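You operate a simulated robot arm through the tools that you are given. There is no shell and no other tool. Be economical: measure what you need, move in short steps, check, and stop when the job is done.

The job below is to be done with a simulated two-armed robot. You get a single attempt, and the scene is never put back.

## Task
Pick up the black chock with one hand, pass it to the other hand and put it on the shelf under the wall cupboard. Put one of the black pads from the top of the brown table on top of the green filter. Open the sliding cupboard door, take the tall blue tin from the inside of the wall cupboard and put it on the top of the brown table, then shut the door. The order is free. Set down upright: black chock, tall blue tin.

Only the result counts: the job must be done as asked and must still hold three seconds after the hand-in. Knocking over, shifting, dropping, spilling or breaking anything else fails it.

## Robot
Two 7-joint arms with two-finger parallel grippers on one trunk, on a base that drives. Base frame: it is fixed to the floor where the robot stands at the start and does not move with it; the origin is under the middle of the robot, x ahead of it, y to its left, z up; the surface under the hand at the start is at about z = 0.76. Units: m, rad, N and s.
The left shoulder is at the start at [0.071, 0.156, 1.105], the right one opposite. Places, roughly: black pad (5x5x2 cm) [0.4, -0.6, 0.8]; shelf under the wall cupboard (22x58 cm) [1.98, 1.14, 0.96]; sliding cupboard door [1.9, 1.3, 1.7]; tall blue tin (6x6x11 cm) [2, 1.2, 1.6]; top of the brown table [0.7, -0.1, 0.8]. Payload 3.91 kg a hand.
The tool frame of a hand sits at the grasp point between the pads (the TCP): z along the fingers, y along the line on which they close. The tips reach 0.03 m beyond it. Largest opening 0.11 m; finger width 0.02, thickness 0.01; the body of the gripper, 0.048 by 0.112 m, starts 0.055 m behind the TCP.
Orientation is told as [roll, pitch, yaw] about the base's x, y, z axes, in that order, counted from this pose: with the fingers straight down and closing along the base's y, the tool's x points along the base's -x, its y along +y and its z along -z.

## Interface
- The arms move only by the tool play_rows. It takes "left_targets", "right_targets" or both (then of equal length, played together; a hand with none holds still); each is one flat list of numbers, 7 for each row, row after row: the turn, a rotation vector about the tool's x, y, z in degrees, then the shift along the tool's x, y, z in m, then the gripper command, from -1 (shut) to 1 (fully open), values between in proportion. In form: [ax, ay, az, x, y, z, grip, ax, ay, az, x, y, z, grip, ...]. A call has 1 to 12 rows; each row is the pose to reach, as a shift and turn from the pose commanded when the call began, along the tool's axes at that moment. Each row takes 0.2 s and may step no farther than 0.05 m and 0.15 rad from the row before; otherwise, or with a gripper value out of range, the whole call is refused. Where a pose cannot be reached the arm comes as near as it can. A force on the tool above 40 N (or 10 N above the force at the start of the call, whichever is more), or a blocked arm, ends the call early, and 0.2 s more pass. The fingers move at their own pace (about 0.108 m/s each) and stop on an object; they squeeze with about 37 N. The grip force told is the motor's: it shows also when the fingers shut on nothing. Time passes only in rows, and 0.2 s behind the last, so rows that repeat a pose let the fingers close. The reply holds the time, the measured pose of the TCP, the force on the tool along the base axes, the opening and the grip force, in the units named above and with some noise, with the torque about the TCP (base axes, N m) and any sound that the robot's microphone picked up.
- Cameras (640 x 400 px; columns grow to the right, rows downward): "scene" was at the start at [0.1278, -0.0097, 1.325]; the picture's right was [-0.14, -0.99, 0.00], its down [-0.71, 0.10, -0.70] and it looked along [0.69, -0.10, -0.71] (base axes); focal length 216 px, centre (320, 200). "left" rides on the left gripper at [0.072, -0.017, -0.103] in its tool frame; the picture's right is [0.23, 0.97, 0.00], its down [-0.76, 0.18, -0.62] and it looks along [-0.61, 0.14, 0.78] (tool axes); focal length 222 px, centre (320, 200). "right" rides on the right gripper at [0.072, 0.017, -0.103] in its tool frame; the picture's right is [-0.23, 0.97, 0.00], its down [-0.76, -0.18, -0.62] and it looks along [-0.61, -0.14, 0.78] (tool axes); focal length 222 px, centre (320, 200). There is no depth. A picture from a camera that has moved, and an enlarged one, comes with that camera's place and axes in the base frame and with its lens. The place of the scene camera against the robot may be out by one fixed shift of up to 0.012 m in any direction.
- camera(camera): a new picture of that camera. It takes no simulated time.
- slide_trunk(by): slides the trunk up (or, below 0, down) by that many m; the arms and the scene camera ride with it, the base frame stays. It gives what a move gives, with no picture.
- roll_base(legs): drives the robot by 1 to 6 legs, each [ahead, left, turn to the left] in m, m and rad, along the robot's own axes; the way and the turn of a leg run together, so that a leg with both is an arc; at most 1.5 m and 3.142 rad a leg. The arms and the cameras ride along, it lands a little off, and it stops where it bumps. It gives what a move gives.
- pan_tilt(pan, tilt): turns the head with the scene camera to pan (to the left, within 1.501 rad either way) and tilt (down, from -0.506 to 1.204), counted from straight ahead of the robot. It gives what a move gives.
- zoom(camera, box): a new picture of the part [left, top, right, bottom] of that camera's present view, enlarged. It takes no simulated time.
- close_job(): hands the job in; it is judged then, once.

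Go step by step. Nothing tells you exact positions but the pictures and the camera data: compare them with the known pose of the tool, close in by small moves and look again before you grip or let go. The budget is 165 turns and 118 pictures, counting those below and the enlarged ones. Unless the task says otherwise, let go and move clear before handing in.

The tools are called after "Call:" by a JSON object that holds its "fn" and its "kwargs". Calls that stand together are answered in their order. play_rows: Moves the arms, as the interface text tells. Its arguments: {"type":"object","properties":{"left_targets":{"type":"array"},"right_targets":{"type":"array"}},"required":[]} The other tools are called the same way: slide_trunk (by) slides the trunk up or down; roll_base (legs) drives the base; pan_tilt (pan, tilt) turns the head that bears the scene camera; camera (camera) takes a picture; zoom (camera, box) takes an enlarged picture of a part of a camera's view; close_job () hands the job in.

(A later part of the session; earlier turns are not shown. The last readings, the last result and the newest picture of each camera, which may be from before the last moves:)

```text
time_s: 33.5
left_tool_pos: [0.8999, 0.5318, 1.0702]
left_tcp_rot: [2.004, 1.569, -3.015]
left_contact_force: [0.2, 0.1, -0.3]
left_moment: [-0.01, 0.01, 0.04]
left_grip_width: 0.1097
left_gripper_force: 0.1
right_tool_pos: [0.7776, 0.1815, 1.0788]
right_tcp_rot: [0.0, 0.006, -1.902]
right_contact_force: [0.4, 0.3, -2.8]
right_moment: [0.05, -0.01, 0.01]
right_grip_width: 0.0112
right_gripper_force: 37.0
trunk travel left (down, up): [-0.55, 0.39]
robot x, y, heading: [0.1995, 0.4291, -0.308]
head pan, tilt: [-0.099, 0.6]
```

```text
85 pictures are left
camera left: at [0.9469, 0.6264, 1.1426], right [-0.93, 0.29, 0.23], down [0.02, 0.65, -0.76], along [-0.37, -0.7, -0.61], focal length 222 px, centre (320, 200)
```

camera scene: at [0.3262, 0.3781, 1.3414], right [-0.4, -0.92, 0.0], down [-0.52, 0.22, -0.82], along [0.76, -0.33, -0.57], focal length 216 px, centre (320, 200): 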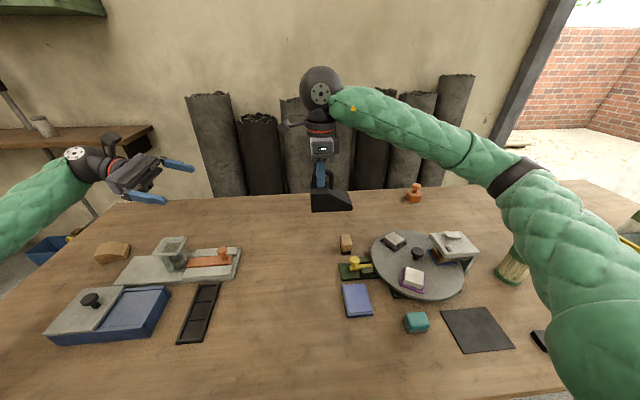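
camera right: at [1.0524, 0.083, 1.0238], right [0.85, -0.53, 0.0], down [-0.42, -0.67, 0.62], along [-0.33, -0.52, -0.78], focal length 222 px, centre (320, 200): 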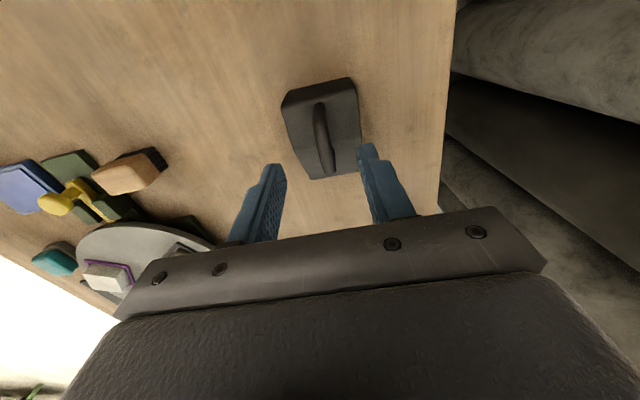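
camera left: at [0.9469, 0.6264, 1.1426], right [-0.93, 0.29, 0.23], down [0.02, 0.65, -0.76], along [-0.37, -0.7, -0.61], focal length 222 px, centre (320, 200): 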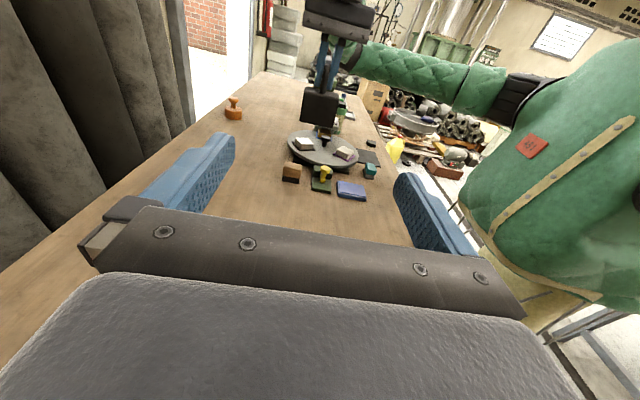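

The left hand points at the chock's tall end. Everything agrees with the computed place, so I come up to 6 cm short of the face and look.

Call:
{"fn": "play_rows", "kwargs": {"left_targets": [0, 0, 0, -0.02, 0.002, 0.04, 1, 0, 0, 0, -0.04, 0.004, 0.08, 1, 0, 0, 0, -0.061, 0.006, 0.12, 1, 0, 0, 0, -0.061, 0.0085, 0.16, 1, 0, 0, 0, -0.061, 0.0085, 0.2, 1, 0, 0, 0, -0.061, 0.0085, 0.24, 1, 0, 0, 0, -0.061, 0.0085, 0.275, 1]}}

Call:
{"fn": "camera", "kwargs": {"camera": "left"}}

Call:
{"fn": "zoom", "kwargs": {"camera": "scene", "box": [210, 60, 400, 240]}}

```text
time_s: 35.3
left_tool_pos: [0.8214, 0.3555, 1.0248]
left_tcp_rot: [-0.522, 1.508, 0.863]
left_contact_force: [0.9, -0.1, -1.3]
left_moment: [-0.02, 0.01, -0.04]
left_grip_width: 0.11
left_gripper_force: 0.0
right_tool_pos: [0.7878, 0.2416, 1.0802]
right_tcp_rot: [-0.004, 0.026, -1.808]
right_contact_force: [2.2, -1.4, -5.7]
right_moment: [0.12, 0.09, 0.02]
right_grip_width: 0.0111
right_gripper_force: 36.9
trunk travel left (down, up): [-0.55, 0.39]
robot x, y, heading: [0.19, 0.4561, -0.216]
head pan, tilt: [-0.099, 0.6]
stopped in row 7 (left hand): the arm was blocked; the commanded pose is now the measured one
```

```text
84 pictures are left
camera left: at [0.8534, 0.4506, 1.1026], right [-0.97, 0.17, 0.2], down [-0.03, 0.68, -0.73], along [-0.26, -0.71, -0.65], focal length 222 px, centre (320, 200)
```

left: 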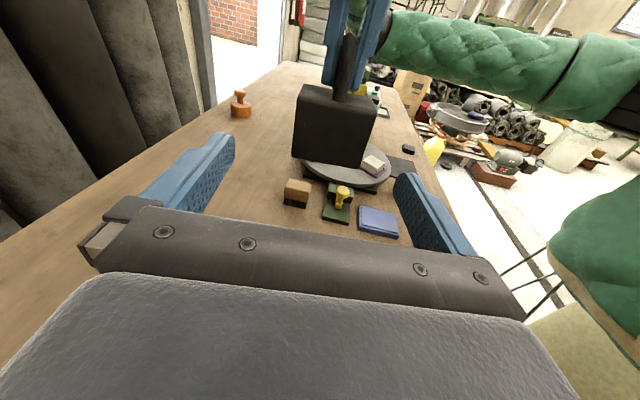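

```text
2.22 times, centred on (305, 150) of scene
camera zoom: at [0.3176, 0.377, 1.3458], right [-0.31, -0.95, -0.03], down [-0.54, 0.2, -0.82], along [0.79, -0.24, -0.57], focal length 480 px, centre (353, 311)
```

zoom: 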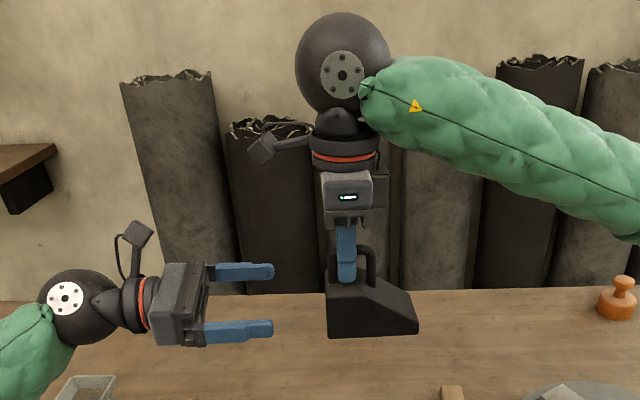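

Something blocked the left arm and turned the base a little. I look at the left arm before moving on.

Call:
{"fn": "pan_tilt", "kwargs": {"pan": 0.6, "tilt": 0.9}}

Call:
{"fn": "camera", "kwargs": {"camera": "scene"}}

```text
time_s: 36.4
left_tool_pos: [0.8136, 0.3569, 1.0317]
left_tcp_rot: [-0.745, 1.511, 0.626]
left_contact_force: [0.3, -0.2, -0.2]
left_moment: [0.02, -0.01, 0.01]
left_grip_width: 0.1097
left_gripper_force: 0.1
right_tool_pos: [0.781, 0.2451, 1.0895]
right_tcp_rot: [0.011, 0.019, -1.817]
right_contact_force: [-0.6, 0.7, -3.1]
right_moment: [0.09, 0.0, 0.02]
right_grip_width: 0.0113
right_gripper_force: 36.7
trunk travel left (down, up): [-0.55, 0.39]
robot x, y, heading: [0.1932, 0.4486, -0.226]
head pan, tilt: [0.6, 0.901]
```

```text
82 pictures are left
camera scene: at [0.2943, 0.4412, 1.3253], right [0.37, -0.93, -0.02], down [-0.72, -0.27, -0.64], along [0.59, 0.25, -0.77], focal length 216 px, centre (320, 200)
```

scene: 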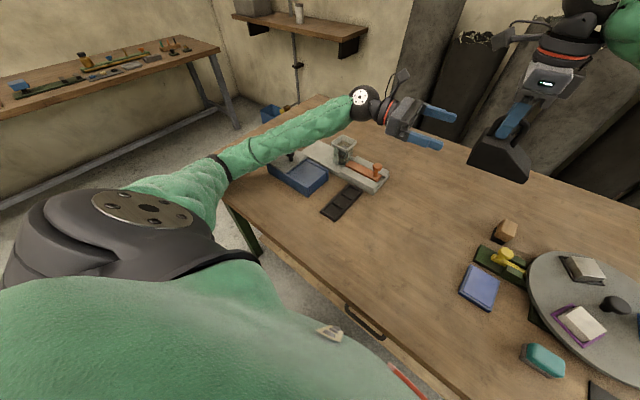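

The left forearm seems to have dipped onto the table's left edge. I raise the trunk, both hands riding along, and look again.

Call:
{"fn": "slide_trunk", "kwargs": {"by": 0.15}}

Call:
{"fn": "camera", "kwargs": {"camera": "scene"}}

```text
time_s: 38.1
left_tool_pos: [0.8191, 0.3633, 1.1634]
left_tcp_rot: [-0.788, 1.547, 0.578]
left_contact_force: [0.4, 0.0, 0.4]
left_moment: [-0.03, -0.04, 0.04]
left_grip_width: 0.1101
left_gripper_force: 0.1
right_tool_pos: [0.7912, 0.2585, 1.2297]
right_tcp_rot: [0.002, 0.006, -1.813]
right_contact_force: [-1.2, -0.1, -3.2]
right_moment: [0.01, -0.01, 0.01]
right_grip_width: 0.011
right_gripper_force: 37.1
trunk travel left (down, up): [-0.7, 0.24]
robot x, y, heading: [0.1921, 0.4519, -0.217]
head pan, tilt: [0.6, 0.901]
```

```text
81 pictures are left
camera scene: at [0.3105, 0.4709, 1.4663], right [0.37, -0.93, 0.0], down [-0.73, -0.29, -0.62], along [0.58, 0.23, -0.78], focal length 216 px, centre (320, 200)
```

scene: 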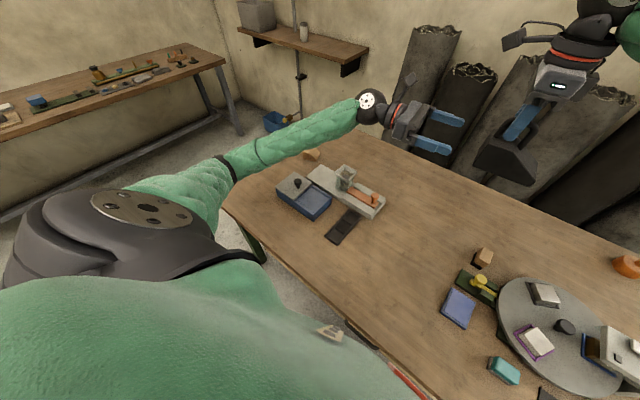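

The arm is free and the blue box hasn't moved. I take the left view to line up again.

Call:
{"fn": "camera", "kwargs": {"camera": "left"}}

```text
80 pictures are left
camera left: at [0.8548, 0.4606, 1.2383], right [-0.96, 0.19, 0.21], down [-0.03, 0.66, -0.75], along [-0.28, -0.73, -0.62], focal length 222 px, centre (320, 200)
```

left: 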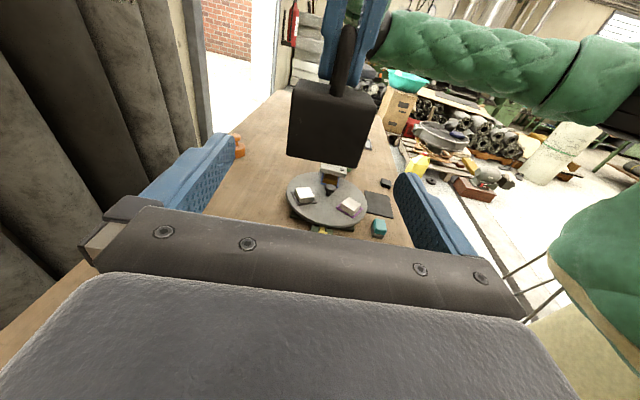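

The left hand lines up with the chock's tall end. I slide it on with open fingers and look before closing.

Call:
{"fn": "play_rows", "kwargs": {"left_targets": [-1.2, 0, 0, 0.003, 0.003, 0.03, 1, -2.4, 0, 0, 0.006, 0.006, 0.06, 1, -2.4, 0, 0, 0.006, 0.006, 0.08, 1, -2.4, 0, 0, 0.006, 0.006, 0.095, 1]}}

Call:
{"fn": "camera", "kwargs": {"camera": "left"}}

Call:
{"fn": "pan_tilt", "kwargs": {"pan": 0.0, "tilt": 0.5}}

Call:
{"fn": "zoom", "kwargs": {"camera": "scene", "box": [230, 90, 410, 230]}}

```text
time_s: 39.1
left_tool_pos: [0.7932, 0.2731, 1.1682]
left_tcp_rot: [-0.739, 1.544, 0.587]
left_contact_force: [-0.1, -0.8, -1.7]
left_moment: [-0.02, 0.02, 0.0]
left_grip_width: 0.11
left_gripper_force: 0.0
right_tool_pos: [0.7914, 0.2585, 1.2297]
right_tcp_rot: [0.001, 0.005, -1.814]
right_contact_force: [0.5, 0.0, -4.3]
right_moment: [0.1, 0.04, -0.02]
right_grip_width: 0.0117
right_gripper_force: 36.9
trunk travel left (down, up): [-0.7, 0.24]
robot x, y, heading: [0.1931, 0.455, -0.22]
head pan, tilt: [0.6, 0.901]
```

```text
79 pictures are left
camera left: at [0.8331, 0.3678, 1.2424], right [-0.95, 0.23, 0.21], down [0.0, 0.66, -0.75], along [-0.31, -0.72, -0.62], focal length 222 px, centre (320, 200)
```

left: 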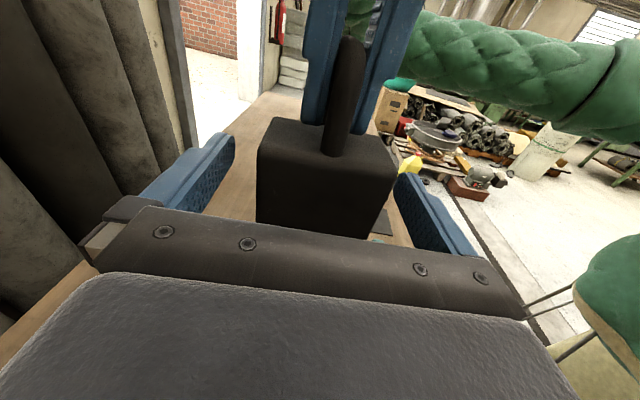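

```text
time_s: 40.1
left_tool_pos: [0.7927, 0.2737, 1.1685]
left_tcp_rot: [-0.754, 1.545, 0.571]
left_contact_force: [0.8, 0.4, 0.0]
left_moment: [0.03, 0.01, 0.01]
left_grip_width: 0.11
left_gripper_force: 0.1
right_tool_pos: [0.7901, 0.2587, 1.2289]
right_tcp_rot: [0.002, 0.005, -1.812]
right_contact_force: [0.9, 0.5, -3.6]
right_moment: [0.05, 0.02, 0.03]
right_grip_width: 0.0115
right_gripper_force: 36.5
trunk travel left (down, up): [-0.7, 0.24]
robot x, y, heading: [0.1916, 0.4498, -0.22]
head pan, tilt: [0.0, 0.499]
```

```text
2.86 times, centred on (320, 160) of scene
camera zoom: at [0.3288, 0.4229, 1.5003], right [-0.22, -0.98, 0.0], down [-0.47, 0.1, -0.88], along [0.86, -0.19, -0.48], focal length 617 px, centre (320, 314)
```

zoom: 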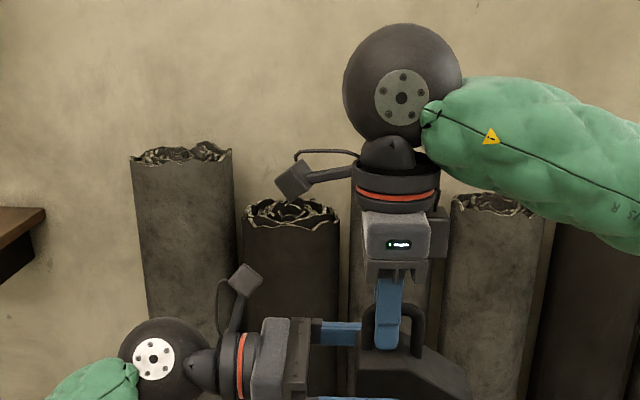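

I check the near finger's overlap with the chock before closing.

Call:
{"fn": "zoom", "kwargs": {"camera": "scene", "box": [260, 160, 380, 240]}}

```text
5.00 times, centred on (320, 200) of scene
camera zoom: at [0.3288, 0.4229, 1.5003], right [-0.22, -0.98, 0.0], down [-0.47, 0.1, -0.88], along [0.86, -0.19, -0.48], focal length 1079 px, centre (320, 200)
```

zoom: 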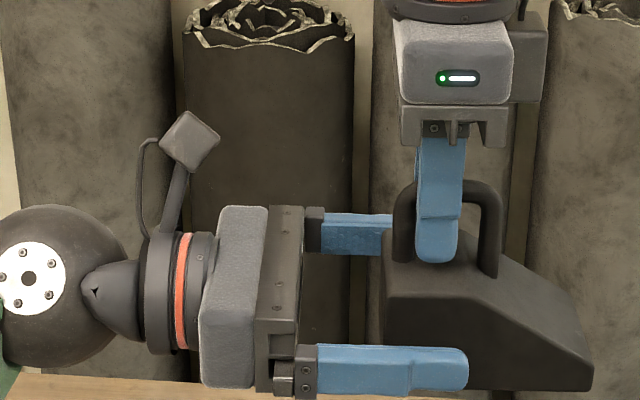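

The overlap is good (about 4.5 cm), but the chock sits some 7 mm nearer to me than the finger middle. I shift and close.

Call:
{"fn": "play_rows", "kwargs": {"left_targets": [0, 0, 0, 0, 0.007, 0, 1, 0, 0, 0, 0, 0.007, 0, 0.6, 0, 0, 0, 0, 0.007, 0, 0.2, 0, 0, 0, 0, 0.007, 0, -0.2, 0, 0, 0, 0, 0.007, 0, -1, 0, 0, 0, 0, 0.007, 0, -1]}}

Call:
{"fn": "zoom", "kwargs": {"camera": "scene", "box": [260, 160, 380, 240]}}

Call:
{"fn": "camera", "kwargs": {"camera": "left"}}

```text
time_s: 41.5
left_tool_pos: [0.7883, 0.2748, 1.1668]
left_tcp_rot: [-0.659, 1.546, 0.667]
left_contact_force: [31.4, -7.8, -22.0]
left_moment: [0.88, 2.15, 0.47]
left_grip_width: 0.072
left_gripper_force: 37.7
right_tool_pos: [0.7906, 0.2591, 1.2299]
right_tcp_rot: [0.003, 0.005, -1.813]
right_contact_force: [-32.7, 7.7, 21.9]
right_moment: [0.02, -0.13, 0.04]
right_grip_width: 0.0114
right_gripper_force: 37.1
trunk travel left (down, up): [-0.7, 0.24]
robot x, y, heading: [0.1918, 0.4501, -0.219]
head pan, tilt: [0.0, 0.499]
```

```text
5.00 times, centred on (320, 200) of scene
camera zoom: at [0.3287, 0.4229, 1.5004], right [-0.22, -0.98, 0.0], down [-0.47, 0.1, -0.88], along [0.86, -0.19, -0.48], focal length 1079 px, centre (320, 200)
```

zoom: 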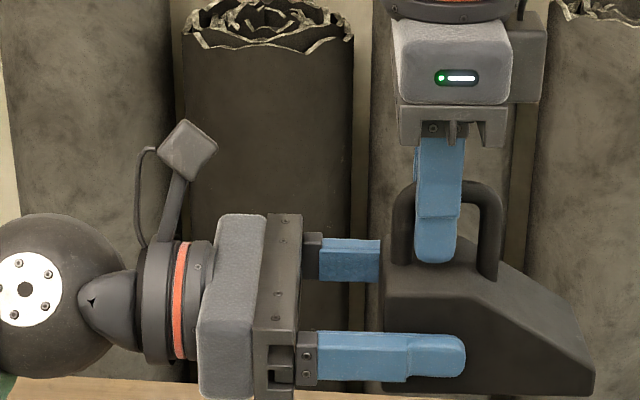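

```text
75 pictures are left
camera left: at [0.8272, 0.3699, 1.241], right [-0.95, 0.23, 0.21], down [-0.01, 0.66, -0.75], along [-0.31, -0.71, -0.62], focal length 222 px, centre (320, 200)
```

left: 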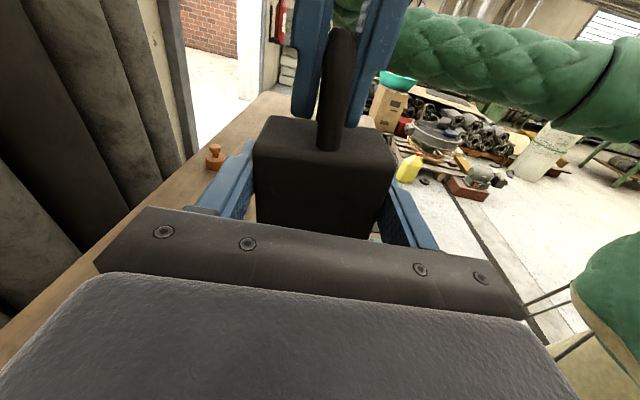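

Both hands hold the chock, with some strain between them. I ease the left hand a little, then open the right and lift it off.

Call:
{"fn": "play_rows", "kwargs": {"left_targets": [0, 0, 0, -0.001, -0.003, 0, -1, 0, 0, 0, -0.001, -0.004, 0, -1]}}

```text
time_s: 42.1
left_tool_pos: [0.789, 0.2738, 1.1664]
left_tcp_rot: [-0.697, 1.542, 0.625]
left_contact_force: [12.6, 15.0, -33.3]
left_moment: [-0.06, 0.78, 0.18]
left_grip_width: 0.0716
left_gripper_force: 37.3
right_tool_pos: [0.7917, 0.2576, 1.2305]
right_tcp_rot: [0.004, 0.005, -1.816]
right_contact_force: [-13.3, -16.3, 33.4]
right_moment: [-0.23, 0.08, 0.02]
right_grip_width: 0.0115
right_gripper_force: 37.1
trunk travel left (down, up): [-0.7, 0.24]
robot x, y, heading: [0.1944, 0.451, -0.219]
head pan, tilt: [0.0, 0.499]
```

The strain is small in distance; I release the right hand and lift it off.

Call:
{"fn": "play_rows", "kwargs": {"right_targets": [0, 0, 0, 0, 0, 0, -0.7, 0, 0, 0, 0, 0, 0, -0.4, 0, 0, 0, 0, 0, 0, -0.2, 0, 0, 0, 0, 0, -0.01, -0.2, 0, 0, 0, 0, 0, -0.05, -0.2, 0, 0, 0, 0, 0, -0.09, -0.2]}}

Call:
{"fn": "camera", "kwargs": {"camera": "scene"}}

Call:
{"fn": "camera", "kwargs": {"camera": "left"}}

```text
time_s: 43.5
left_tool_pos: [0.7901, 0.2738, 1.1678]
left_tcp_rot: [-0.781, 1.545, 0.543]
left_contact_force: [-0.4, 0.1, -3.6]
left_moment: [0.11, -0.05, 0.03]
left_grip_width: 0.0718
left_gripper_force: 37.1
right_tool_pos: [0.7889, 0.2586, 1.3192]
right_tcp_rot: [0.002, 0.004, -1.813]
right_contact_force: [-0.6, 0.2, 0.6]
right_moment: [0.0, -0.03, 0.01]
right_grip_width: 0.0439
right_gripper_force: 0.1
trunk travel left (down, up): [-0.7, 0.24]
robot x, y, heading: [0.194, 0.4497, -0.217]
head pan, tilt: [0.0, 0.499]
```

```text
74 pictures are left
camera scene: at [0.3278, 0.4234, 1.5004], right [-0.22, -0.98, 0.0], down [-0.47, 0.1, -0.88], along [0.86, -0.19, -0.48], focal length 216 px, centre (320, 200)
```

scene: 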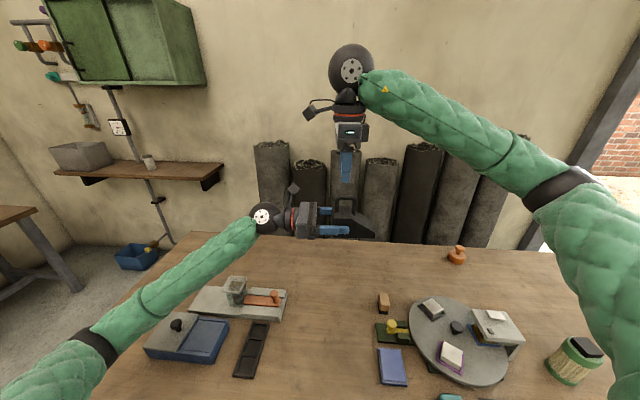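

```text
73 pictures are left
camera left: at [0.8287, 0.3688, 1.2427], right [-0.95, 0.23, 0.21], down [0.0, 0.66, -0.75], along [-0.31, -0.72, -0.62], focal length 222 px, centre (320, 200)
```

left: 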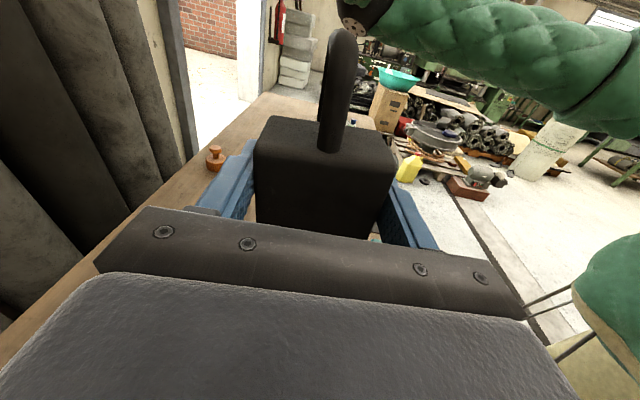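

The chock is now in the left hand alone, held level. I tuck the right hand away and turn the left hand to point ahead.

Call:
{"fn": "play_rows", "kwargs": {"right_targets": [0, 0, 0, -0.027, -0.015, 0, 0, 0, 0, -8, -0.053, -0.029, 0, 0, 0, 0, -16, -0.08, -0.044, 0, 0, 0, 0, -24, -0.107, -0.059, 0, 0, 0, 0, -32, -0.134, -0.074, 0, 0, 0, 0, -40, -0.16, -0.088, 0, 0, 0, 0, -48, -0.187, -0.103, 0, 0, 0, 0, -56, -0.214, -0.118, 0, 0, 0, 0, -64, -0.24, -0.133, 0, 0, 0, 0, -72, -0.267, -0.147, 0, 0, 0, 0, -80, -0.294, -0.162, 0, 0, 0, 0, -88, -0.294, -0.162, 0, 0], "left_targets": [0, 0, 0, 0.01, 0, 0, -1, 0, 0, 0, 0.02, 0, 0, -1, 0, 0, 0, 0.03, 0, 0, -1, 8, 0, 0, 0.03, 0, 0, -1, 16, 0, 0, 0.03, 0, 0, -1, 24, 0, 0, 0.03, 0, 0, -1, 32, 0, 0, 0.03, 0, 0, -1, 40, 0, 0, 0.03, 0, 0, -1, 48, 0, 0, 0.03, 0, 0, -1, 56, 0, 0, 0.03, 0, 0, -1, 64, 0, 0, 0.03, 0, 0, -1, 72, 0, 0, 0.03, 0, 0, -1]}}

Call:
{"fn": "camera", "kwargs": {"camera": "scene"}}

```text
time_s: 45.6
left_tool_pos: [0.9892, 0.4588, 1.1776]
left_tcp_rot: [-1.235, 1.335, 1.193]
left_contact_force: [-1.1, 2.6, -6.6]
left_moment: [-0.15, -0.03, 0.02]
left_grip_width: 0.0696
left_gripper_force: 37.5
right_tool_pos: [0.8112, 0.0979, 1.2723]
right_tcp_rot: [0.005, 0.062, -0.738]
right_contact_force: [-1.6, -1.6, 0.0]
right_moment: [0.12, -0.06, -0.01]
right_grip_width: 0.0549
right_gripper_force: 0.1
trunk travel left (down, up): [-0.7, 0.24]
robot x, y, heading: [0.3256, 0.6261, -0.124]
head pan, tilt: [0.0, 0.499]
stopped in row 10 (right hand): the arm was blocked; the commanded pose is now the measured one
```

```text
72 pictures are left
camera scene: at [0.4251, 0.2937, 1.504], right [-0.12, -0.97, -0.21], down [-0.45, 0.24, -0.86], along [0.88, -0.01, -0.47], focal length 216 px, centre (320, 200)
```

scene: 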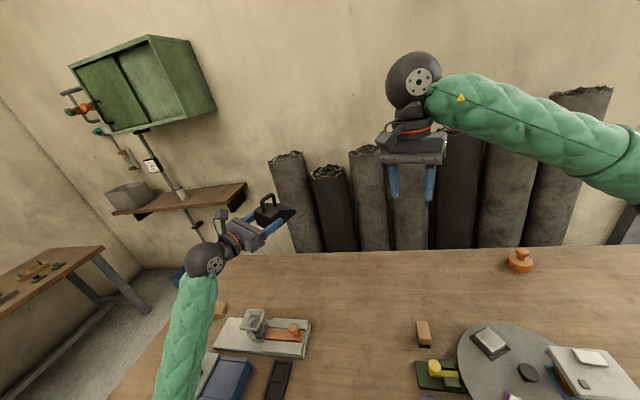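

The robot is being tilted: an arm link is pressing on something. I look at the left arm's elbow at once.

Call:
{"fn": "pan_tilt", "kwargs": {"pan": 0.7, "tilt": 1.0}}

Call:
{"fn": "camera", "kwargs": {"camera": "scene"}}

```text
time_s: 46.7
left_tool_pos: [0.9294, 0.4976, 1.1948]
left_tcp_rot: [-1.405, 1.27, 1.268]
left_contact_force: [0.2, -0.8, -3.4]
left_moment: [0.05, 0.13, 0.04]
left_grip_width: 0.07
left_gripper_force: 37.3
right_tool_pos: [0.8797, 0.1263, 1.2632]
right_tcp_rot: [0.037, 0.103, -0.36]
right_contact_force: [-0.5, 1.3, -0.4]
right_moment: [-0.09, -0.03, -0.02]
right_grip_width: 0.0551
right_gripper_force: 0.1
trunk travel left (down, up): [-0.7, 0.24]
robot x, y, heading: [0.2902, 0.5673, 0.166]
head pan, tilt: [0.7, 1.0]
```

```text
71 pictures are left
camera scene: at [0.4512, 0.2448, 1.4601], right [0.75, -0.62, -0.21], down [-0.58, -0.48, -0.66], along [0.31, 0.62, -0.72], focal length 216 px, centre (320, 200)
```

scene: 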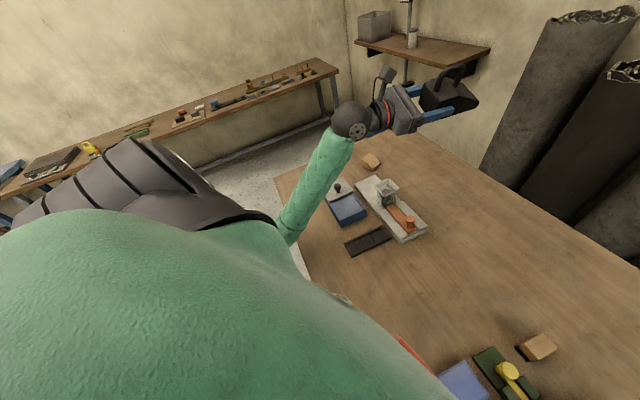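

I check the right arm as well.

Call:
{"fn": "pan_tilt", "kwargs": {"pan": -0.9, "tilt": 0.9}}

Call:
{"fn": "camera", "kwargs": {"camera": "scene"}}

```text
time_s: 48.3
left_tool_pos: [0.9282, 0.7981, 1.1634]
left_tcp_rot: [2.728, 1.479, -1.062]
left_contact_force: [0.3, 14.8, -8.9]
left_moment: [-0.06, -0.09, -0.47]
left_grip_width: 0.07
left_gripper_force: 37.3
right_tool_pos: [0.7746, 0.4941, 1.3225]
right_tcp_rot: [-0.147, -0.087, -0.543]
right_contact_force: [-2.7, 8.1, 0.4]
right_moment: [-0.64, -0.25, 0.03]
right_grip_width: 0.0551
right_gripper_force: 0.1
trunk travel left (down, up): [-0.7, 0.24]
robot x, y, heading: [0.2822, 0.6335, -0.013]
head pan, tilt: [-0.901, 0.901]
```

```text
70 pictures are left
camera scene: at [0.3547, 0.6291, 1.4685], right [-0.79, -0.61, 0.01], down [-0.47, 0.59, -0.65], along [0.39, -0.52, -0.76], focal length 216 px, centre (320, 200)
```

scene: 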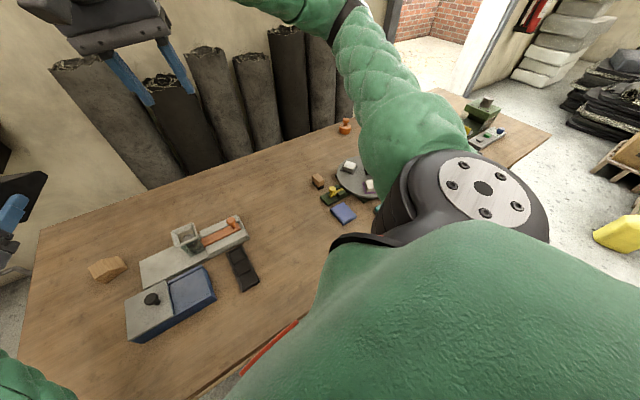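

The robot is level again but has slid against the table edge. I back straight off from the table.

Call:
{"fn": "roll_base", "kwargs": {"legs": [[-0.12, 0.035, 0]]}}

Call:
{"fn": "pan_tilt", "kwargs": {"pan": 0.0, "tilt": 0.7}}

Call:
{"fn": "camera", "kwargs": {"camera": "scene"}}

```text
time_s: 49.2
left_tool_pos: [0.9682, 0.7921, 1.1665]
left_tcp_rot: [-1.628, 1.539, 0.923]
left_contact_force: [0.5, -0.5, -3.0]
left_moment: [0.07, 0.09, 0.0]
left_grip_width: 0.0697
left_gripper_force: 36.5
right_tool_pos: [0.8552, 0.4835, 1.291]
right_tcp_rot: [-0.056, -0.011, -0.443]
right_contact_force: [0.3, -0.6, 0.4]
right_moment: [-0.02, 0.03, 0.0]
right_grip_width: 0.0551
right_gripper_force: 0.1
trunk travel left (down, up): [-0.7, 0.24]
robot x, y, heading: [0.3125, 0.7199, 0.092]
head pan, tilt: [-0.901, 0.901]
stopped in leg 1: the robot was blocked; the commanded pose is now the measured one
```

```text
time_s: 50.5
left_tool_pos: [0.9674, 0.7904, 1.1688]
left_tcp_rot: [-1.851, 1.54, 0.695]
left_contact_force: [-1.1, -0.3, -3.0]
left_moment: [0.05, 0.1, -0.01]
left_grip_width: 0.0699
left_gripper_force: 36.8
right_tool_pos: [0.8518, 0.4843, 1.295]
right_tcp_rot: [-0.059, -0.017, -0.446]
right_contact_force: [-0.7, -0.8, -0.6]
right_moment: [-0.05, 0.01, 0.0]
right_grip_width: 0.055
right_gripper_force: 0.1
trunk travel left (down, up): [-0.7, 0.24]
robot x, y, heading: [0.3139, 0.7247, 0.093]
head pan, tilt: [0.0, 0.7]
```

```text
69 pictures are left
camera scene: at [0.438, 0.7384, 1.4835], right [0.09, -1.0, 0.0], down [-0.64, -0.06, -0.77], along [0.77, 0.07, -0.64], focal length 216 px, centre (320, 200)
```

scene: 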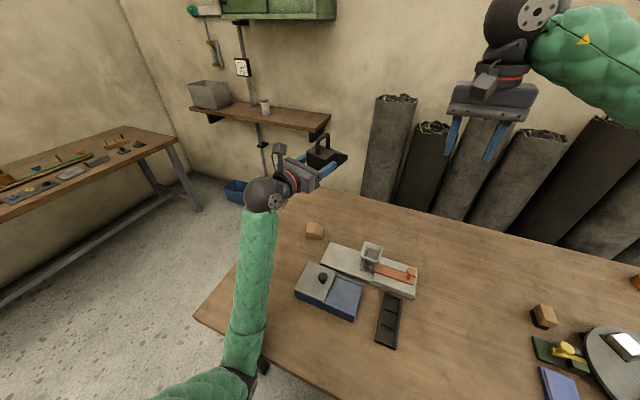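

The robot stands level and free now; the chock is still held. I try backing off again in a small step.

Call:
{"fn": "roll_base", "kwargs": {"legs": [[-0.06, 0.0, 0]]}}

Call:
{"fn": "pan_tilt", "kwargs": {"pan": 0.3, "tilt": 1.2}}

Call:
{"fn": "camera", "kwargs": {"camera": "scene"}}

```text
time_s: 51.4
left_tool_pos: [0.9147, 0.7804, 1.1688]
left_tcp_rot: [-1.742, 1.538, 0.802]
left_contact_force: [-0.7, -0.2, -3.5]
left_moment: [0.09, 0.13, 0.04]
left_grip_width: 0.0699
left_gripper_force: 37.6
right_tool_pos: [0.8002, 0.4741, 1.29]
right_tcp_rot: [-0.055, -0.012, -0.447]
right_contact_force: [-0.8, 0.5, -0.2]
right_moment: [0.03, -0.04, 0.06]
right_grip_width: 0.0549
right_gripper_force: 0.1
trunk travel left (down, up): [-0.7, 0.24]
robot x, y, heading: [0.2572, 0.7182, 0.086]
head pan, tilt: [0.0, 0.7]
```

```text
time_s: 52.3
left_tool_pos: [0.9165, 0.7819, 1.1667]
left_tcp_rot: [-1.7, 1.541, 0.845]
left_contact_force: [0.5, 0.5, -3.4]
left_moment: [0.07, 0.14, 0.01]
left_grip_width: 0.0699
left_gripper_force: 36.9
right_tool_pos: [0.8023, 0.476, 1.2908]
right_tcp_rot: [-0.057, -0.011, -0.447]
right_contact_force: [0.5, 0.4, -0.9]
right_moment: [-0.01, 0.0, 0.0]
right_grip_width: 0.0548
right_gripper_force: 0.1
trunk travel left (down, up): [-0.7, 0.24]
robot x, y, heading: [0.257, 0.7194, 0.09]
head pan, tilt: [0.3, 1.201]
```

```text
68 pictures are left
camera scene: at [0.3575, 0.7432, 1.4467], right [0.38, -0.92, 0.0], down [-0.86, -0.35, -0.36], along [0.34, 0.14, -0.93], focal length 216 px, centre (320, 200)
```

scene: 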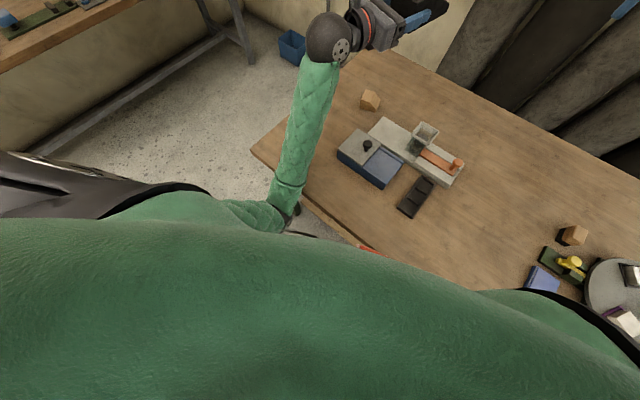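

Free now. I back away well clear of the table.

Call:
{"fn": "roll_base", "kwargs": {"legs": [[-0.4, 0, 0]]}}

Call:
{"fn": "pan_tilt", "kwargs": {"pan": 0.0, "tilt": 0.55}}

Call:
{"fn": "camera", "kwargs": {"camera": "scene"}}

```text
time_s: 54.8
left_tool_pos: [0.5311, 0.7481, 1.1677]
left_tcp_rot: [-1.731, 1.541, 0.814]
left_contact_force: [-0.4, 0.1, -3.1]
left_moment: [0.06, 0.12, 0.02]
left_grip_width: 0.0697
left_gripper_force: 37.1
right_tool_pos: [0.4173, 0.4422, 1.2891]
right_tcp_rot: [-0.057, -0.01, -0.444]
right_contact_force: [-0.3, -0.2, -1.1]
right_moment: [-0.02, -0.02, 0.04]
right_grip_width: 0.055
right_gripper_force: 0.1
trunk travel left (down, up): [-0.7, 0.24]
robot x, y, heading: [-0.128, 0.6804, 0.091]
head pan, tilt: [0.3, 1.201]
```

```text
time_s: 55.8
left_tool_pos: [0.5314, 0.7469, 1.1681]
left_tcp_rot: [-1.724, 1.54, 0.824]
left_contact_force: [-0.1, -0.3, -3.8]
left_moment: [0.08, 0.09, 0.01]
left_grip_width: 0.0699
left_gripper_force: 37.3
right_tool_pos: [0.418, 0.4418, 1.2911]
right_tcp_rot: [-0.058, -0.011, -0.443]
right_contact_force: [0.0, -0.9, 0.0]
right_moment: [0.0, 0.03, 0.0]
right_grip_width: 0.0553
right_gripper_force: 0.1
trunk travel left (down, up): [-0.7, 0.24]
robot x, y, heading: [-0.1297, 0.6798, 0.089]
head pan, tilt: [0.0, 0.55]
```

```text
67 pictures are left
camera scene: at [0.0094, 0.6953, 1.4958], right [0.09, -1.0, 0.0], down [-0.52, -0.05, -0.85], along [0.85, 0.08, -0.52], focal length 216 px, centre (320, 200)
```

scene: 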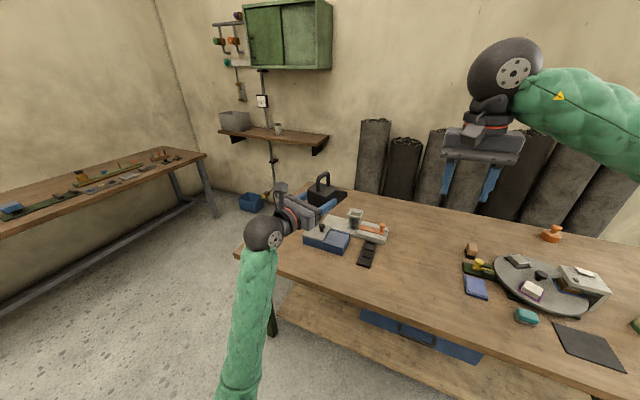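

All clear, and the shelf's right part is free (the cup stands farther left). I turn square to the wall and slide left past the table's end.

Call:
{"fn": "roll_base", "kwargs": {"legs": [[0, 0, -0.397], [0, 1.13, 0]]}}

Call:
{"fn": "pan_tilt", "kwargs": {"pan": 0.0, "tilt": 0.35}}

Call:
{"fn": "camera", "kwargs": {"camera": "scene"}}

```text
time_s: 62.7
left_tool_pos: [0.8323, 1.562, 1.1674]
left_tcp_rot: [-1.726, 1.541, 0.434]
left_contact_force: [0.8, 1.2, -4.0]
left_moment: [0.11, 0.08, 0.02]
left_grip_width: 0.0698
left_gripper_force: 37.2
right_tool_pos: [0.6097, 1.3226, 1.2906]
right_tcp_rot: [-0.057, -0.01, -0.829]
right_contact_force: [-0.6, -0.3, -0.2]
right_moment: [0.04, 0.02, -0.01]
right_grip_width: 0.0551
right_gripper_force: 0.1
trunk travel left (down, up): [-0.7, 0.24]
robot x, y, heading: [0.1958, 1.7479, -0.294]
head pan, tilt: [0.0, 0.55]
```

```text
time_s: 63.4
left_tool_pos: [0.8312, 1.5629, 1.167]
left_tcp_rot: [-1.713, 1.541, 0.446]
left_contact_force: [-0.3, 0.0, -3.0]
left_moment: [0.11, 0.04, 0.03]
left_grip_width: 0.0698
left_gripper_force: 36.4
right_tool_pos: [0.6104, 1.3208, 1.2903]
right_tcp_rot: [-0.058, -0.01, -0.829]
right_contact_force: [0.5, -0.5, -0.6]
right_moment: [-0.01, 0.0, 0.02]
right_grip_width: 0.0549
right_gripper_force: 0.1
trunk travel left (down, up): [-0.7, 0.24]
robot x, y, heading: [0.1961, 1.7522, -0.291]
head pan, tilt: [0.0, 0.351]
```

```text
66 pictures are left
camera scene: at [0.3302, 1.7079, 1.514], right [-0.29, -0.96, 0.0], down [-0.33, 0.1, -0.94], along [0.9, -0.27, -0.34], focal length 216 px, centre (320, 200)
```

scene: 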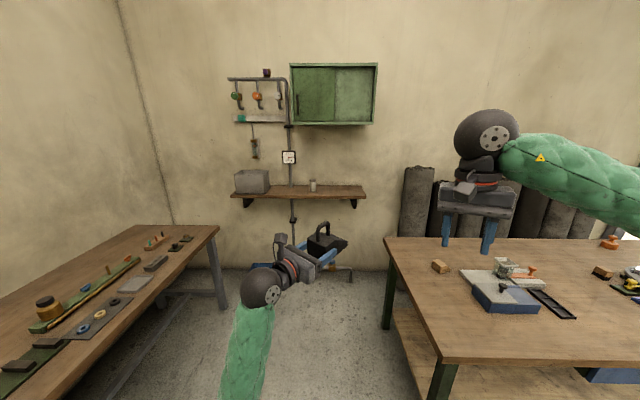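

I see the shelf ahead, front edge about [1.74, 0.92] at its right end, cup at [2.03, 1.26]. I tuck the right hand lower and nearer, then roll ahead partway.

Call:
{"fn": "play_rows", "kwargs": {"right_targets": [0, 0, 0, 0.009, -0.034, 0.02, 0, 0, 0, 0, 0.018, -0.069, 0.04, 0, 0, 0, 0, 0.027, -0.103, 0.06, 0, 0, 0, 0, 0.035, -0.137, 0.08, 0]}}

Call:
{"fn": "roll_base", "kwargs": {"legs": [[0, 0.05, -0.017], [0.85, 0, 0]]}}

Call:
{"fn": "camera", "kwargs": {"camera": "scene"}}

```text
time_s: 64.4
left_tool_pos: [0.8285, 1.5627, 1.1689]
left_tcp_rot: [-1.756, 1.538, 0.404]
left_contact_force: [-0.6, -0.5, -2.7]
left_moment: [0.16, 0.1, 0.01]
left_grip_width: 0.0699
left_gripper_force: 36.4
right_tool_pos: [0.4813, 1.2517, 1.2189]
right_tcp_rot: [-0.055, -0.011, -0.826]
right_contact_force: [0.0, 0.3, 0.8]
right_moment: [0.01, 0.0, -0.02]
right_grip_width: 0.055
right_gripper_force: 0.1
trunk travel left (down, up): [-0.7, 0.24]
robot x, y, heading: [0.1942, 1.7509, -0.291]
head pan, tilt: [0.0, 0.351]
```

```text
time_s: 69.4
left_tool_pos: [1.6471, 1.3327, 1.167]
left_tcp_rot: [-1.71, 1.543, 0.426]
left_contact_force: [0.1, 0.1, -3.7]
left_moment: [0.12, 0.06, -0.02]
left_grip_width: 0.0699
left_gripper_force: 37.6
right_tool_pos: [1.2915, 1.0319, 1.2197]
right_tcp_rot: [-0.056, -0.011, -0.854]
right_contact_force: [-0.1, -0.1, -0.5]
right_moment: [0.0, -0.01, -0.04]
right_grip_width: 0.0551
right_gripper_force: 0.1
trunk travel left (down, up): [-0.7, 0.24]
robot x, y, heading: [1.0157, 1.5316, -0.317]
head pan, tilt: [0.0, 0.351]
```

```text
65 pictures are left
camera scene: at [1.1495, 1.4908, 1.514], right [-0.31, -0.95, 0.0], down [-0.33, 0.11, -0.94], along [0.89, -0.29, -0.34], focal length 216 px, centre (320, 200)
```

scene: 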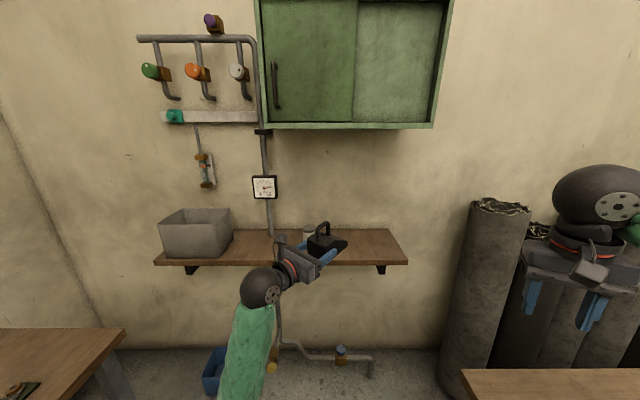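

The shelf's free part is right ahead, with the cup just behind the chock. I lower the trunk and shift the left hand 17 cm right, away from the cup.

Call:
{"fn": "slide_trunk", "kwargs": {"by": -0.12}}

Call:
{"fn": "play_rows", "kwargs": {"left_targets": [0, 0, 0, 0, 0.033, 0.027, -1, 0, 0, 0, 0, 0.066, 0.054, -1, 0, 0, 0, 0, 0.098, 0.081, -1, 0, 0, 0, 0, 0.131, 0.108, -1]}}

Call:
{"fn": "pan_tilt", "kwargs": {"pan": 0.0, "tilt": 0.6}}

Call:
{"fn": "camera", "kwargs": {"camera": "scene"}}

```text
time_s: 70.9
left_tool_pos: [1.6458, 1.3325, 1.0472]
left_tcp_rot: [-1.724, 1.539, 0.41]
left_contact_force: [-0.6, 0.7, -3.2]
left_moment: [0.08, 0.03, 0.05]
left_grip_width: 0.07
left_gripper_force: 37.3
right_tool_pos: [1.2895, 1.0317, 1.0982]
right_tcp_rot: [-0.058, -0.01, -0.854]
right_contact_force: [0.3, -0.1, 1.1]
right_moment: [0.03, -0.02, 0.0]
right_grip_width: 0.0548
right_gripper_force: 0.0
trunk travel left (down, up): [-0.58, 0.36]
robot x, y, heading: [1.0181, 1.5363, -0.317]
head pan, tilt: [0.0, 0.351]
```

```text
time_s: 71.6
left_tool_pos: [1.6518, 1.2951, 0.9882]
left_tcp_rot: [-1.05, 1.323, 1.135]
left_contact_force: [0.4, -0.8, -3.5]
left_moment: [0.11, 0.07, -0.05]
left_grip_width: 0.0698
left_gripper_force: 37.0
right_tool_pos: [1.2893, 1.0302, 1.0976]
right_tcp_rot: [-0.059, -0.012, -0.853]
right_contact_force: [-0.3, -0.2, -0.5]
right_moment: [0.01, -0.04, -0.01]
right_grip_width: 0.0551
right_gripper_force: 0.0
trunk travel left (down, up): [-0.58, 0.36]
robot x, y, heading: [1.0157, 1.5317, -0.318]
head pan, tilt: [0.0, 0.351]
stopped in row 3 (left hand): the arm was blocked; the commanded pose is now the measured one
```

```text
time_s: 72.4
left_tool_pos: [1.652, 1.2959, 0.9866]
left_tcp_rot: [-1.05, 1.323, 1.136]
left_contact_force: [0.3, 0.2, -3.7]
left_moment: [0.08, 0.11, -0.02]
left_grip_width: 0.0699
left_gripper_force: 37.1
right_tool_pos: [1.2909, 1.0316, 1.0988]
right_tcp_rot: [-0.059, -0.012, -0.853]
right_contact_force: [0.0, -0.3, 0.6]
right_moment: [-0.01, 0.01, 0.01]
right_grip_width: 0.055
right_gripper_force: 0.0
trunk travel left (down, up): [-0.58, 0.36]
robot x, y, heading: [1.016, 1.5336, -0.317]
head pan, tilt: [0.0, 0.6]
```

```text
64 pictures are left
camera scene: at [1.1446, 1.4928, 1.3714], right [-0.31, -0.95, 0.0], down [-0.54, 0.18, -0.83], along [0.78, -0.26, -0.56], focal length 216 px, centre (320, 200)
```

scene: 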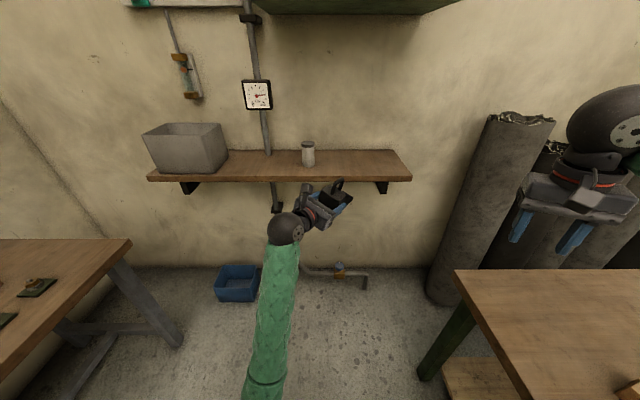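

The left arm ran into a joint limit and tilted slightly. I read the hand's true orientation from its camera before correcting.

Call:
{"fn": "camera", "kwargs": {"camera": "left"}}

```text
63 pictures are left
camera left: at [1.5974, 1.372, 1.0732], right [-0.81, -0.59, 0.01], down [-0.43, 0.57, -0.7], along [0.41, -0.57, -0.71], focal length 222 px, centre (320, 200)
```

left: 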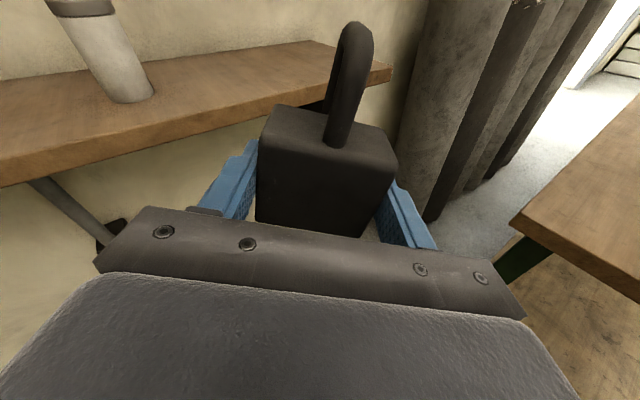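

I level the hand again and return to the earlier spot.

Call:
{"fn": "play_rows", "kwargs": {"left_targets": [0, 2.3, -4.2, 0.017, -0.0095, -0.0133, -1, 0, 4.6, -8.4, 0.034, -0.019, -0.0266, -1, 0, 6.8, -12.6, 0.0505, -0.0285, -0.04, -1]}}

```text
time_s: 73.1
left_tool_pos: [1.6661, 1.3639, 0.986]
left_tcp_rot: [-0.863, 1.354, 1.359]
left_contact_force: [1.0, 0.1, -2.6]
left_moment: [0.1, 0.06, 0.02]
left_grip_width: 0.0698
left_gripper_force: 36.6
right_tool_pos: [1.2907, 1.0317, 1.0988]
right_tcp_rot: [-0.058, -0.01, -0.854]
right_contact_force: [0.9, 0.2, 0.3]
right_moment: [0.02, 0.0, 0.01]
right_grip_width: 0.055
right_gripper_force: 0.0
trunk travel left (down, up): [-0.58, 0.36]
robot x, y, heading: [1.0182, 1.5343, -0.317]
head pan, tilt: [0.0, 0.6]
stopped in row 3 (left hand): the arm was blocked; the commanded pose is now the measured one
```

I look down at the elbow to see what blocks the arm.

Call:
{"fn": "pan_tilt", "kwargs": {"pan": 0.5, "tilt": 1.2}}

Call:
{"fn": "camera", "kwargs": {"camera": "scene"}}

```text
time_s: 74.1
left_tool_pos: [1.6656, 1.3649, 0.987]
left_tcp_rot: [-0.866, 1.355, 1.354]
left_contact_force: [0.9, -0.4, -3.7]
left_moment: [0.08, 0.06, 0.03]
left_grip_width: 0.0698
left_gripper_force: 37.2
right_tool_pos: [1.2908, 1.0313, 1.0982]
right_tcp_rot: [-0.058, -0.011, -0.851]
right_contact_force: [-0.4, 0.3, 0.1]
right_moment: [0.01, 0.0, -0.02]
right_grip_width: 0.0551
right_gripper_force: 0.1
trunk travel left (down, up): [-0.58, 0.36]
robot x, y, heading: [1.0145, 1.5314, -0.316]
head pan, tilt: [0.499, 1.201]
```

```text
62 pictures are left
camera scene: at [1.1156, 1.5303, 1.3268], right [0.18, -0.98, 0.0], down [-0.92, -0.17, -0.36], along [0.36, 0.07, -0.93], focal length 216 px, centre (320, 200)
```

scene: 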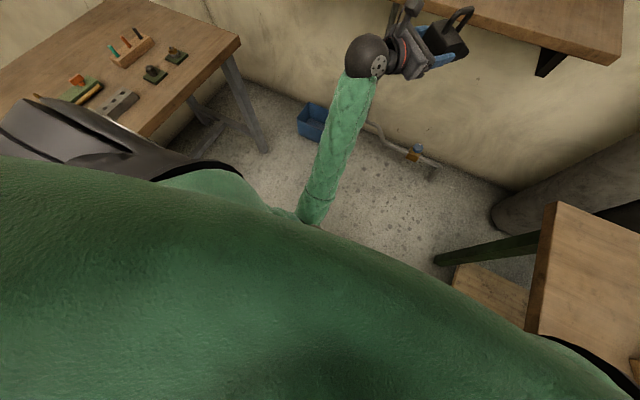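

The elbow is folded in against the trunk. I back off a little for room and raise the trunk again, then extend the arm to open the elbow.

Call:
{"fn": "roll_base", "kwargs": {"legs": [[-0.2, 0, 0]]}}

Call:
{"fn": "slide_trunk", "kwargs": {"by": 0.12}}

Call:
{"fn": "camera", "kwargs": {"camera": "left"}}

```text
time_s: 75.7
left_tool_pos: [1.475, 1.4274, 0.9875]
left_tcp_rot: [-0.874, 1.356, 1.351]
left_contact_force: [0.4, -0.5, -3.6]
left_moment: [0.1, 0.07, -0.01]
left_grip_width: 0.0697
left_gripper_force: 36.9
right_tool_pos: [1.1016, 1.0937, 1.0999]
right_tcp_rot: [-0.057, -0.012, -0.851]
right_contact_force: [0.0, 0.6, 0.4]
right_moment: [-0.04, 0.0, 0.0]
right_grip_width: 0.0548
right_gripper_force: 0.0
trunk travel left (down, up): [-0.58, 0.36]
robot x, y, heading: [0.8272, 1.595, -0.314]
head pan, tilt: [0.499, 1.201]
```

```text
time_s: 77.2
left_tool_pos: [1.4769, 1.4274, 1.1074]
left_tcp_rot: [-0.863, 1.355, 1.357]
left_contact_force: [0.6, -0.9, -2.8]
left_moment: [0.08, 0.11, 0.0]
left_grip_width: 0.0698
left_gripper_force: 37.4
right_tool_pos: [1.1025, 1.093, 1.2181]
right_tcp_rot: [-0.057, -0.009, -0.851]
right_contact_force: [0.2, -0.3, 0.8]
right_moment: [-0.02, -0.01, -0.01]
right_grip_width: 0.0551
right_gripper_force: 0.1
trunk travel left (down, up): [-0.7, 0.24]
robot x, y, heading: [0.8265, 1.5929, -0.317]
head pan, tilt: [0.499, 1.201]
```

```text
61 pictures are left
camera left: at [1.4229, 1.503, 1.194], right [-0.78, -0.62, 0.06], down [-0.49, 0.54, -0.69], along [0.39, -0.57, -0.72], focal length 222 px, centre (320, 200)
```

left: 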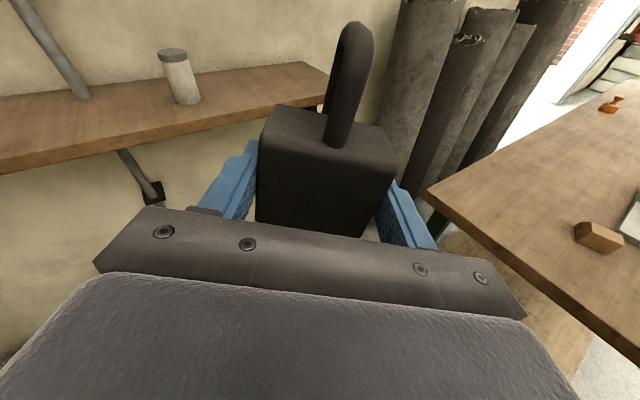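

I extend the hand ahead, left and up while levelling it.

Call:
{"fn": "play_rows", "kwargs": {"left_targets": [0, 2, -2.3, 0.0101, -0.0265, 0.012, -1, 0, 3.9, -4.6, 0.02, -0.053, 0.024, -1, 0, 5.9, -6.9, 0.03, -0.08, 0.036, -1, 0, 7.8, -9.2, 0.0405, -0.106, 0.048, -1]}}

Call:
{"fn": "camera", "kwargs": {"camera": "scene"}}

```text
time_s: 78.2
left_tool_pos: [1.6002, 1.4881, 1.1316]
left_tcp_rot: [-0.942, 1.413, 1.328]
left_contact_force: [0.2, 0.5, -3.0]
left_moment: [0.1, 0.07, 0.02]
left_grip_width: 0.07
left_gripper_force: 36.7
right_tool_pos: [1.1032, 1.0931, 1.2191]
right_tcp_rot: [-0.057, -0.011, -0.849]
right_contact_force: [0.4, 0.2, 0.7]
right_moment: [0.03, 0.02, 0.01]
right_grip_width: 0.0547
right_gripper_force: 0.1
trunk travel left (down, up): [-0.7, 0.24]
robot x, y, heading: [0.8283, 1.5969, -0.314]
head pan, tilt: [0.499, 1.201]
stopped in row 4 (left hand): the arm was blocked; the commanded pose is now the measured one
```

```text
60 pictures are left
camera scene: at [0.9274, 1.5923, 1.4466], right [0.18, -0.98, 0.0], down [-0.92, -0.17, -0.36], along [0.36, 0.07, -0.93], focal length 216 px, centre (320, 200)
```

scene: 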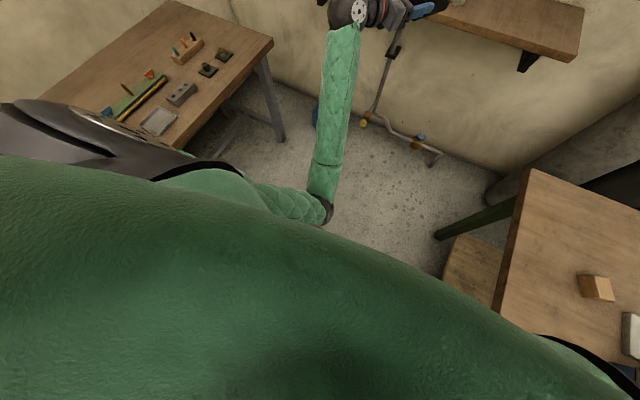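

Moving left frees the arm. I go on to the left with levelling.

Call:
{"fn": "play_rows", "kwargs": {"left_targets": [0, 1.3, -1.8, 0.004, -0.033, -0.02, -1, 0, 2.6, -3.6, 0.008, -0.066, -0.04, -1, 0, 4, -5.4, 0.012, -0.099, -0.06, -1, 0, 5.3, -7.3, 0.016, -0.131, -0.081, -1]}}

```text
time_s: 79.2
left_tool_pos: [1.6463, 1.6323, 1.1689]
left_tcp_rot: [2.521, 1.567, -1.492]
left_contact_force: [0.3, 0.4, -4.0]
left_moment: [0.07, 0.06, -0.02]
left_grip_width: 0.0698
left_gripper_force: 38.0
right_tool_pos: [1.1041, 1.0946, 1.2186]
right_tcp_rot: [-0.061, -0.01, -0.853]
right_contact_force: [0.0, 0.1, 0.3]
right_moment: [0.01, 0.02, 0.0]
right_grip_width: 0.0551
right_gripper_force: 0.0
trunk travel left (down, up): [-0.7, 0.24]
robot x, y, heading: [0.8247, 1.6004, -0.314]
head pan, tilt: [0.499, 1.201]
```

Level and free again. Now I turn the hand to point straight ahead.

Call:
{"fn": "play_rows", "kwargs": {"left_targets": [8, 0, 0, 0, 0, 0, -1, 16, 0, 0, 0, 0, 0, -1, 24, 0, 0, 0, 0, 0, -1, 32, 0, 0, 0, 0, 0, -1]}}

Call:
{"fn": "pan_tilt", "kwargs": {"pan": 0.2, "tilt": 0.8}}

Call:
{"fn": "camera", "kwargs": {"camera": "scene"}}

```text
time_s: 80.2
left_tool_pos: [1.6609, 1.6982, 1.1873]
left_tcp_rot: [-1.627, 1.414, 1.259]
left_contact_force: [-0.2, -0.6, -3.7]
left_moment: [-0.02, 0.13, -0.02]
left_grip_width: 0.0697
left_gripper_force: 36.5
right_tool_pos: [1.1043, 1.0938, 1.2191]
right_tcp_rot: [-0.057, -0.011, -0.851]
right_contact_force: [-0.8, -0.8, 0.4]
right_moment: [0.0, 0.01, 0.01]
right_grip_width: 0.0551
right_gripper_force: 0.1
trunk travel left (down, up): [-0.7, 0.24]
robot x, y, heading: [0.8279, 1.5958, -0.311]
head pan, tilt: [0.499, 1.201]
stopped in row 4 (left hand): the arm was blocked; the commanded pose is now the measured one
```

```text
time_s: 81.1
left_tool_pos: [1.6611, 1.6988, 1.1878]
left_tcp_rot: [-1.629, 1.414, 1.259]
left_contact_force: [0.1, 0.7, -2.8]
left_moment: [0.05, 0.12, -0.02]
left_grip_width: 0.0697
left_gripper_force: 37.5
right_tool_pos: [1.104, 1.0945, 1.2182]
right_tcp_rot: [-0.058, -0.01, -0.85]
right_contact_force: [-0.5, 1.0, 0.6]
right_moment: [0.0, 0.0, -0.04]
right_grip_width: 0.0549
right_gripper_force: 0.0
trunk travel left (down, up): [-0.7, 0.24]
robot x, y, heading: [0.824, 1.5965, -0.308]
head pan, tilt: [0.201, 0.799]
```

```text
59 pictures are left
camera scene: at [0.9519, 1.5734, 1.4744], right [-0.11, -0.99, 0.0], down [-0.71, 0.08, -0.7], along [0.69, -0.08, -0.72], focal length 216 px, centre (320, 200)
```

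scene: 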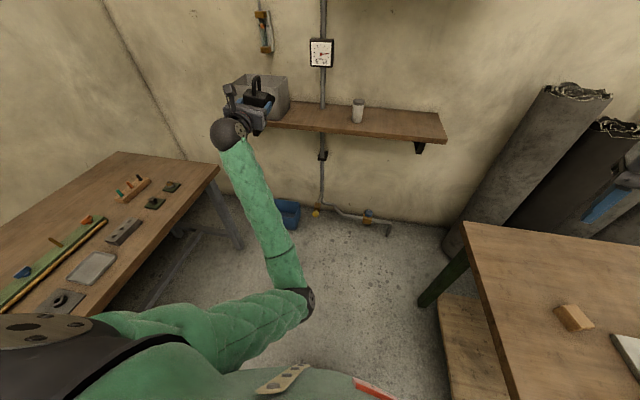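

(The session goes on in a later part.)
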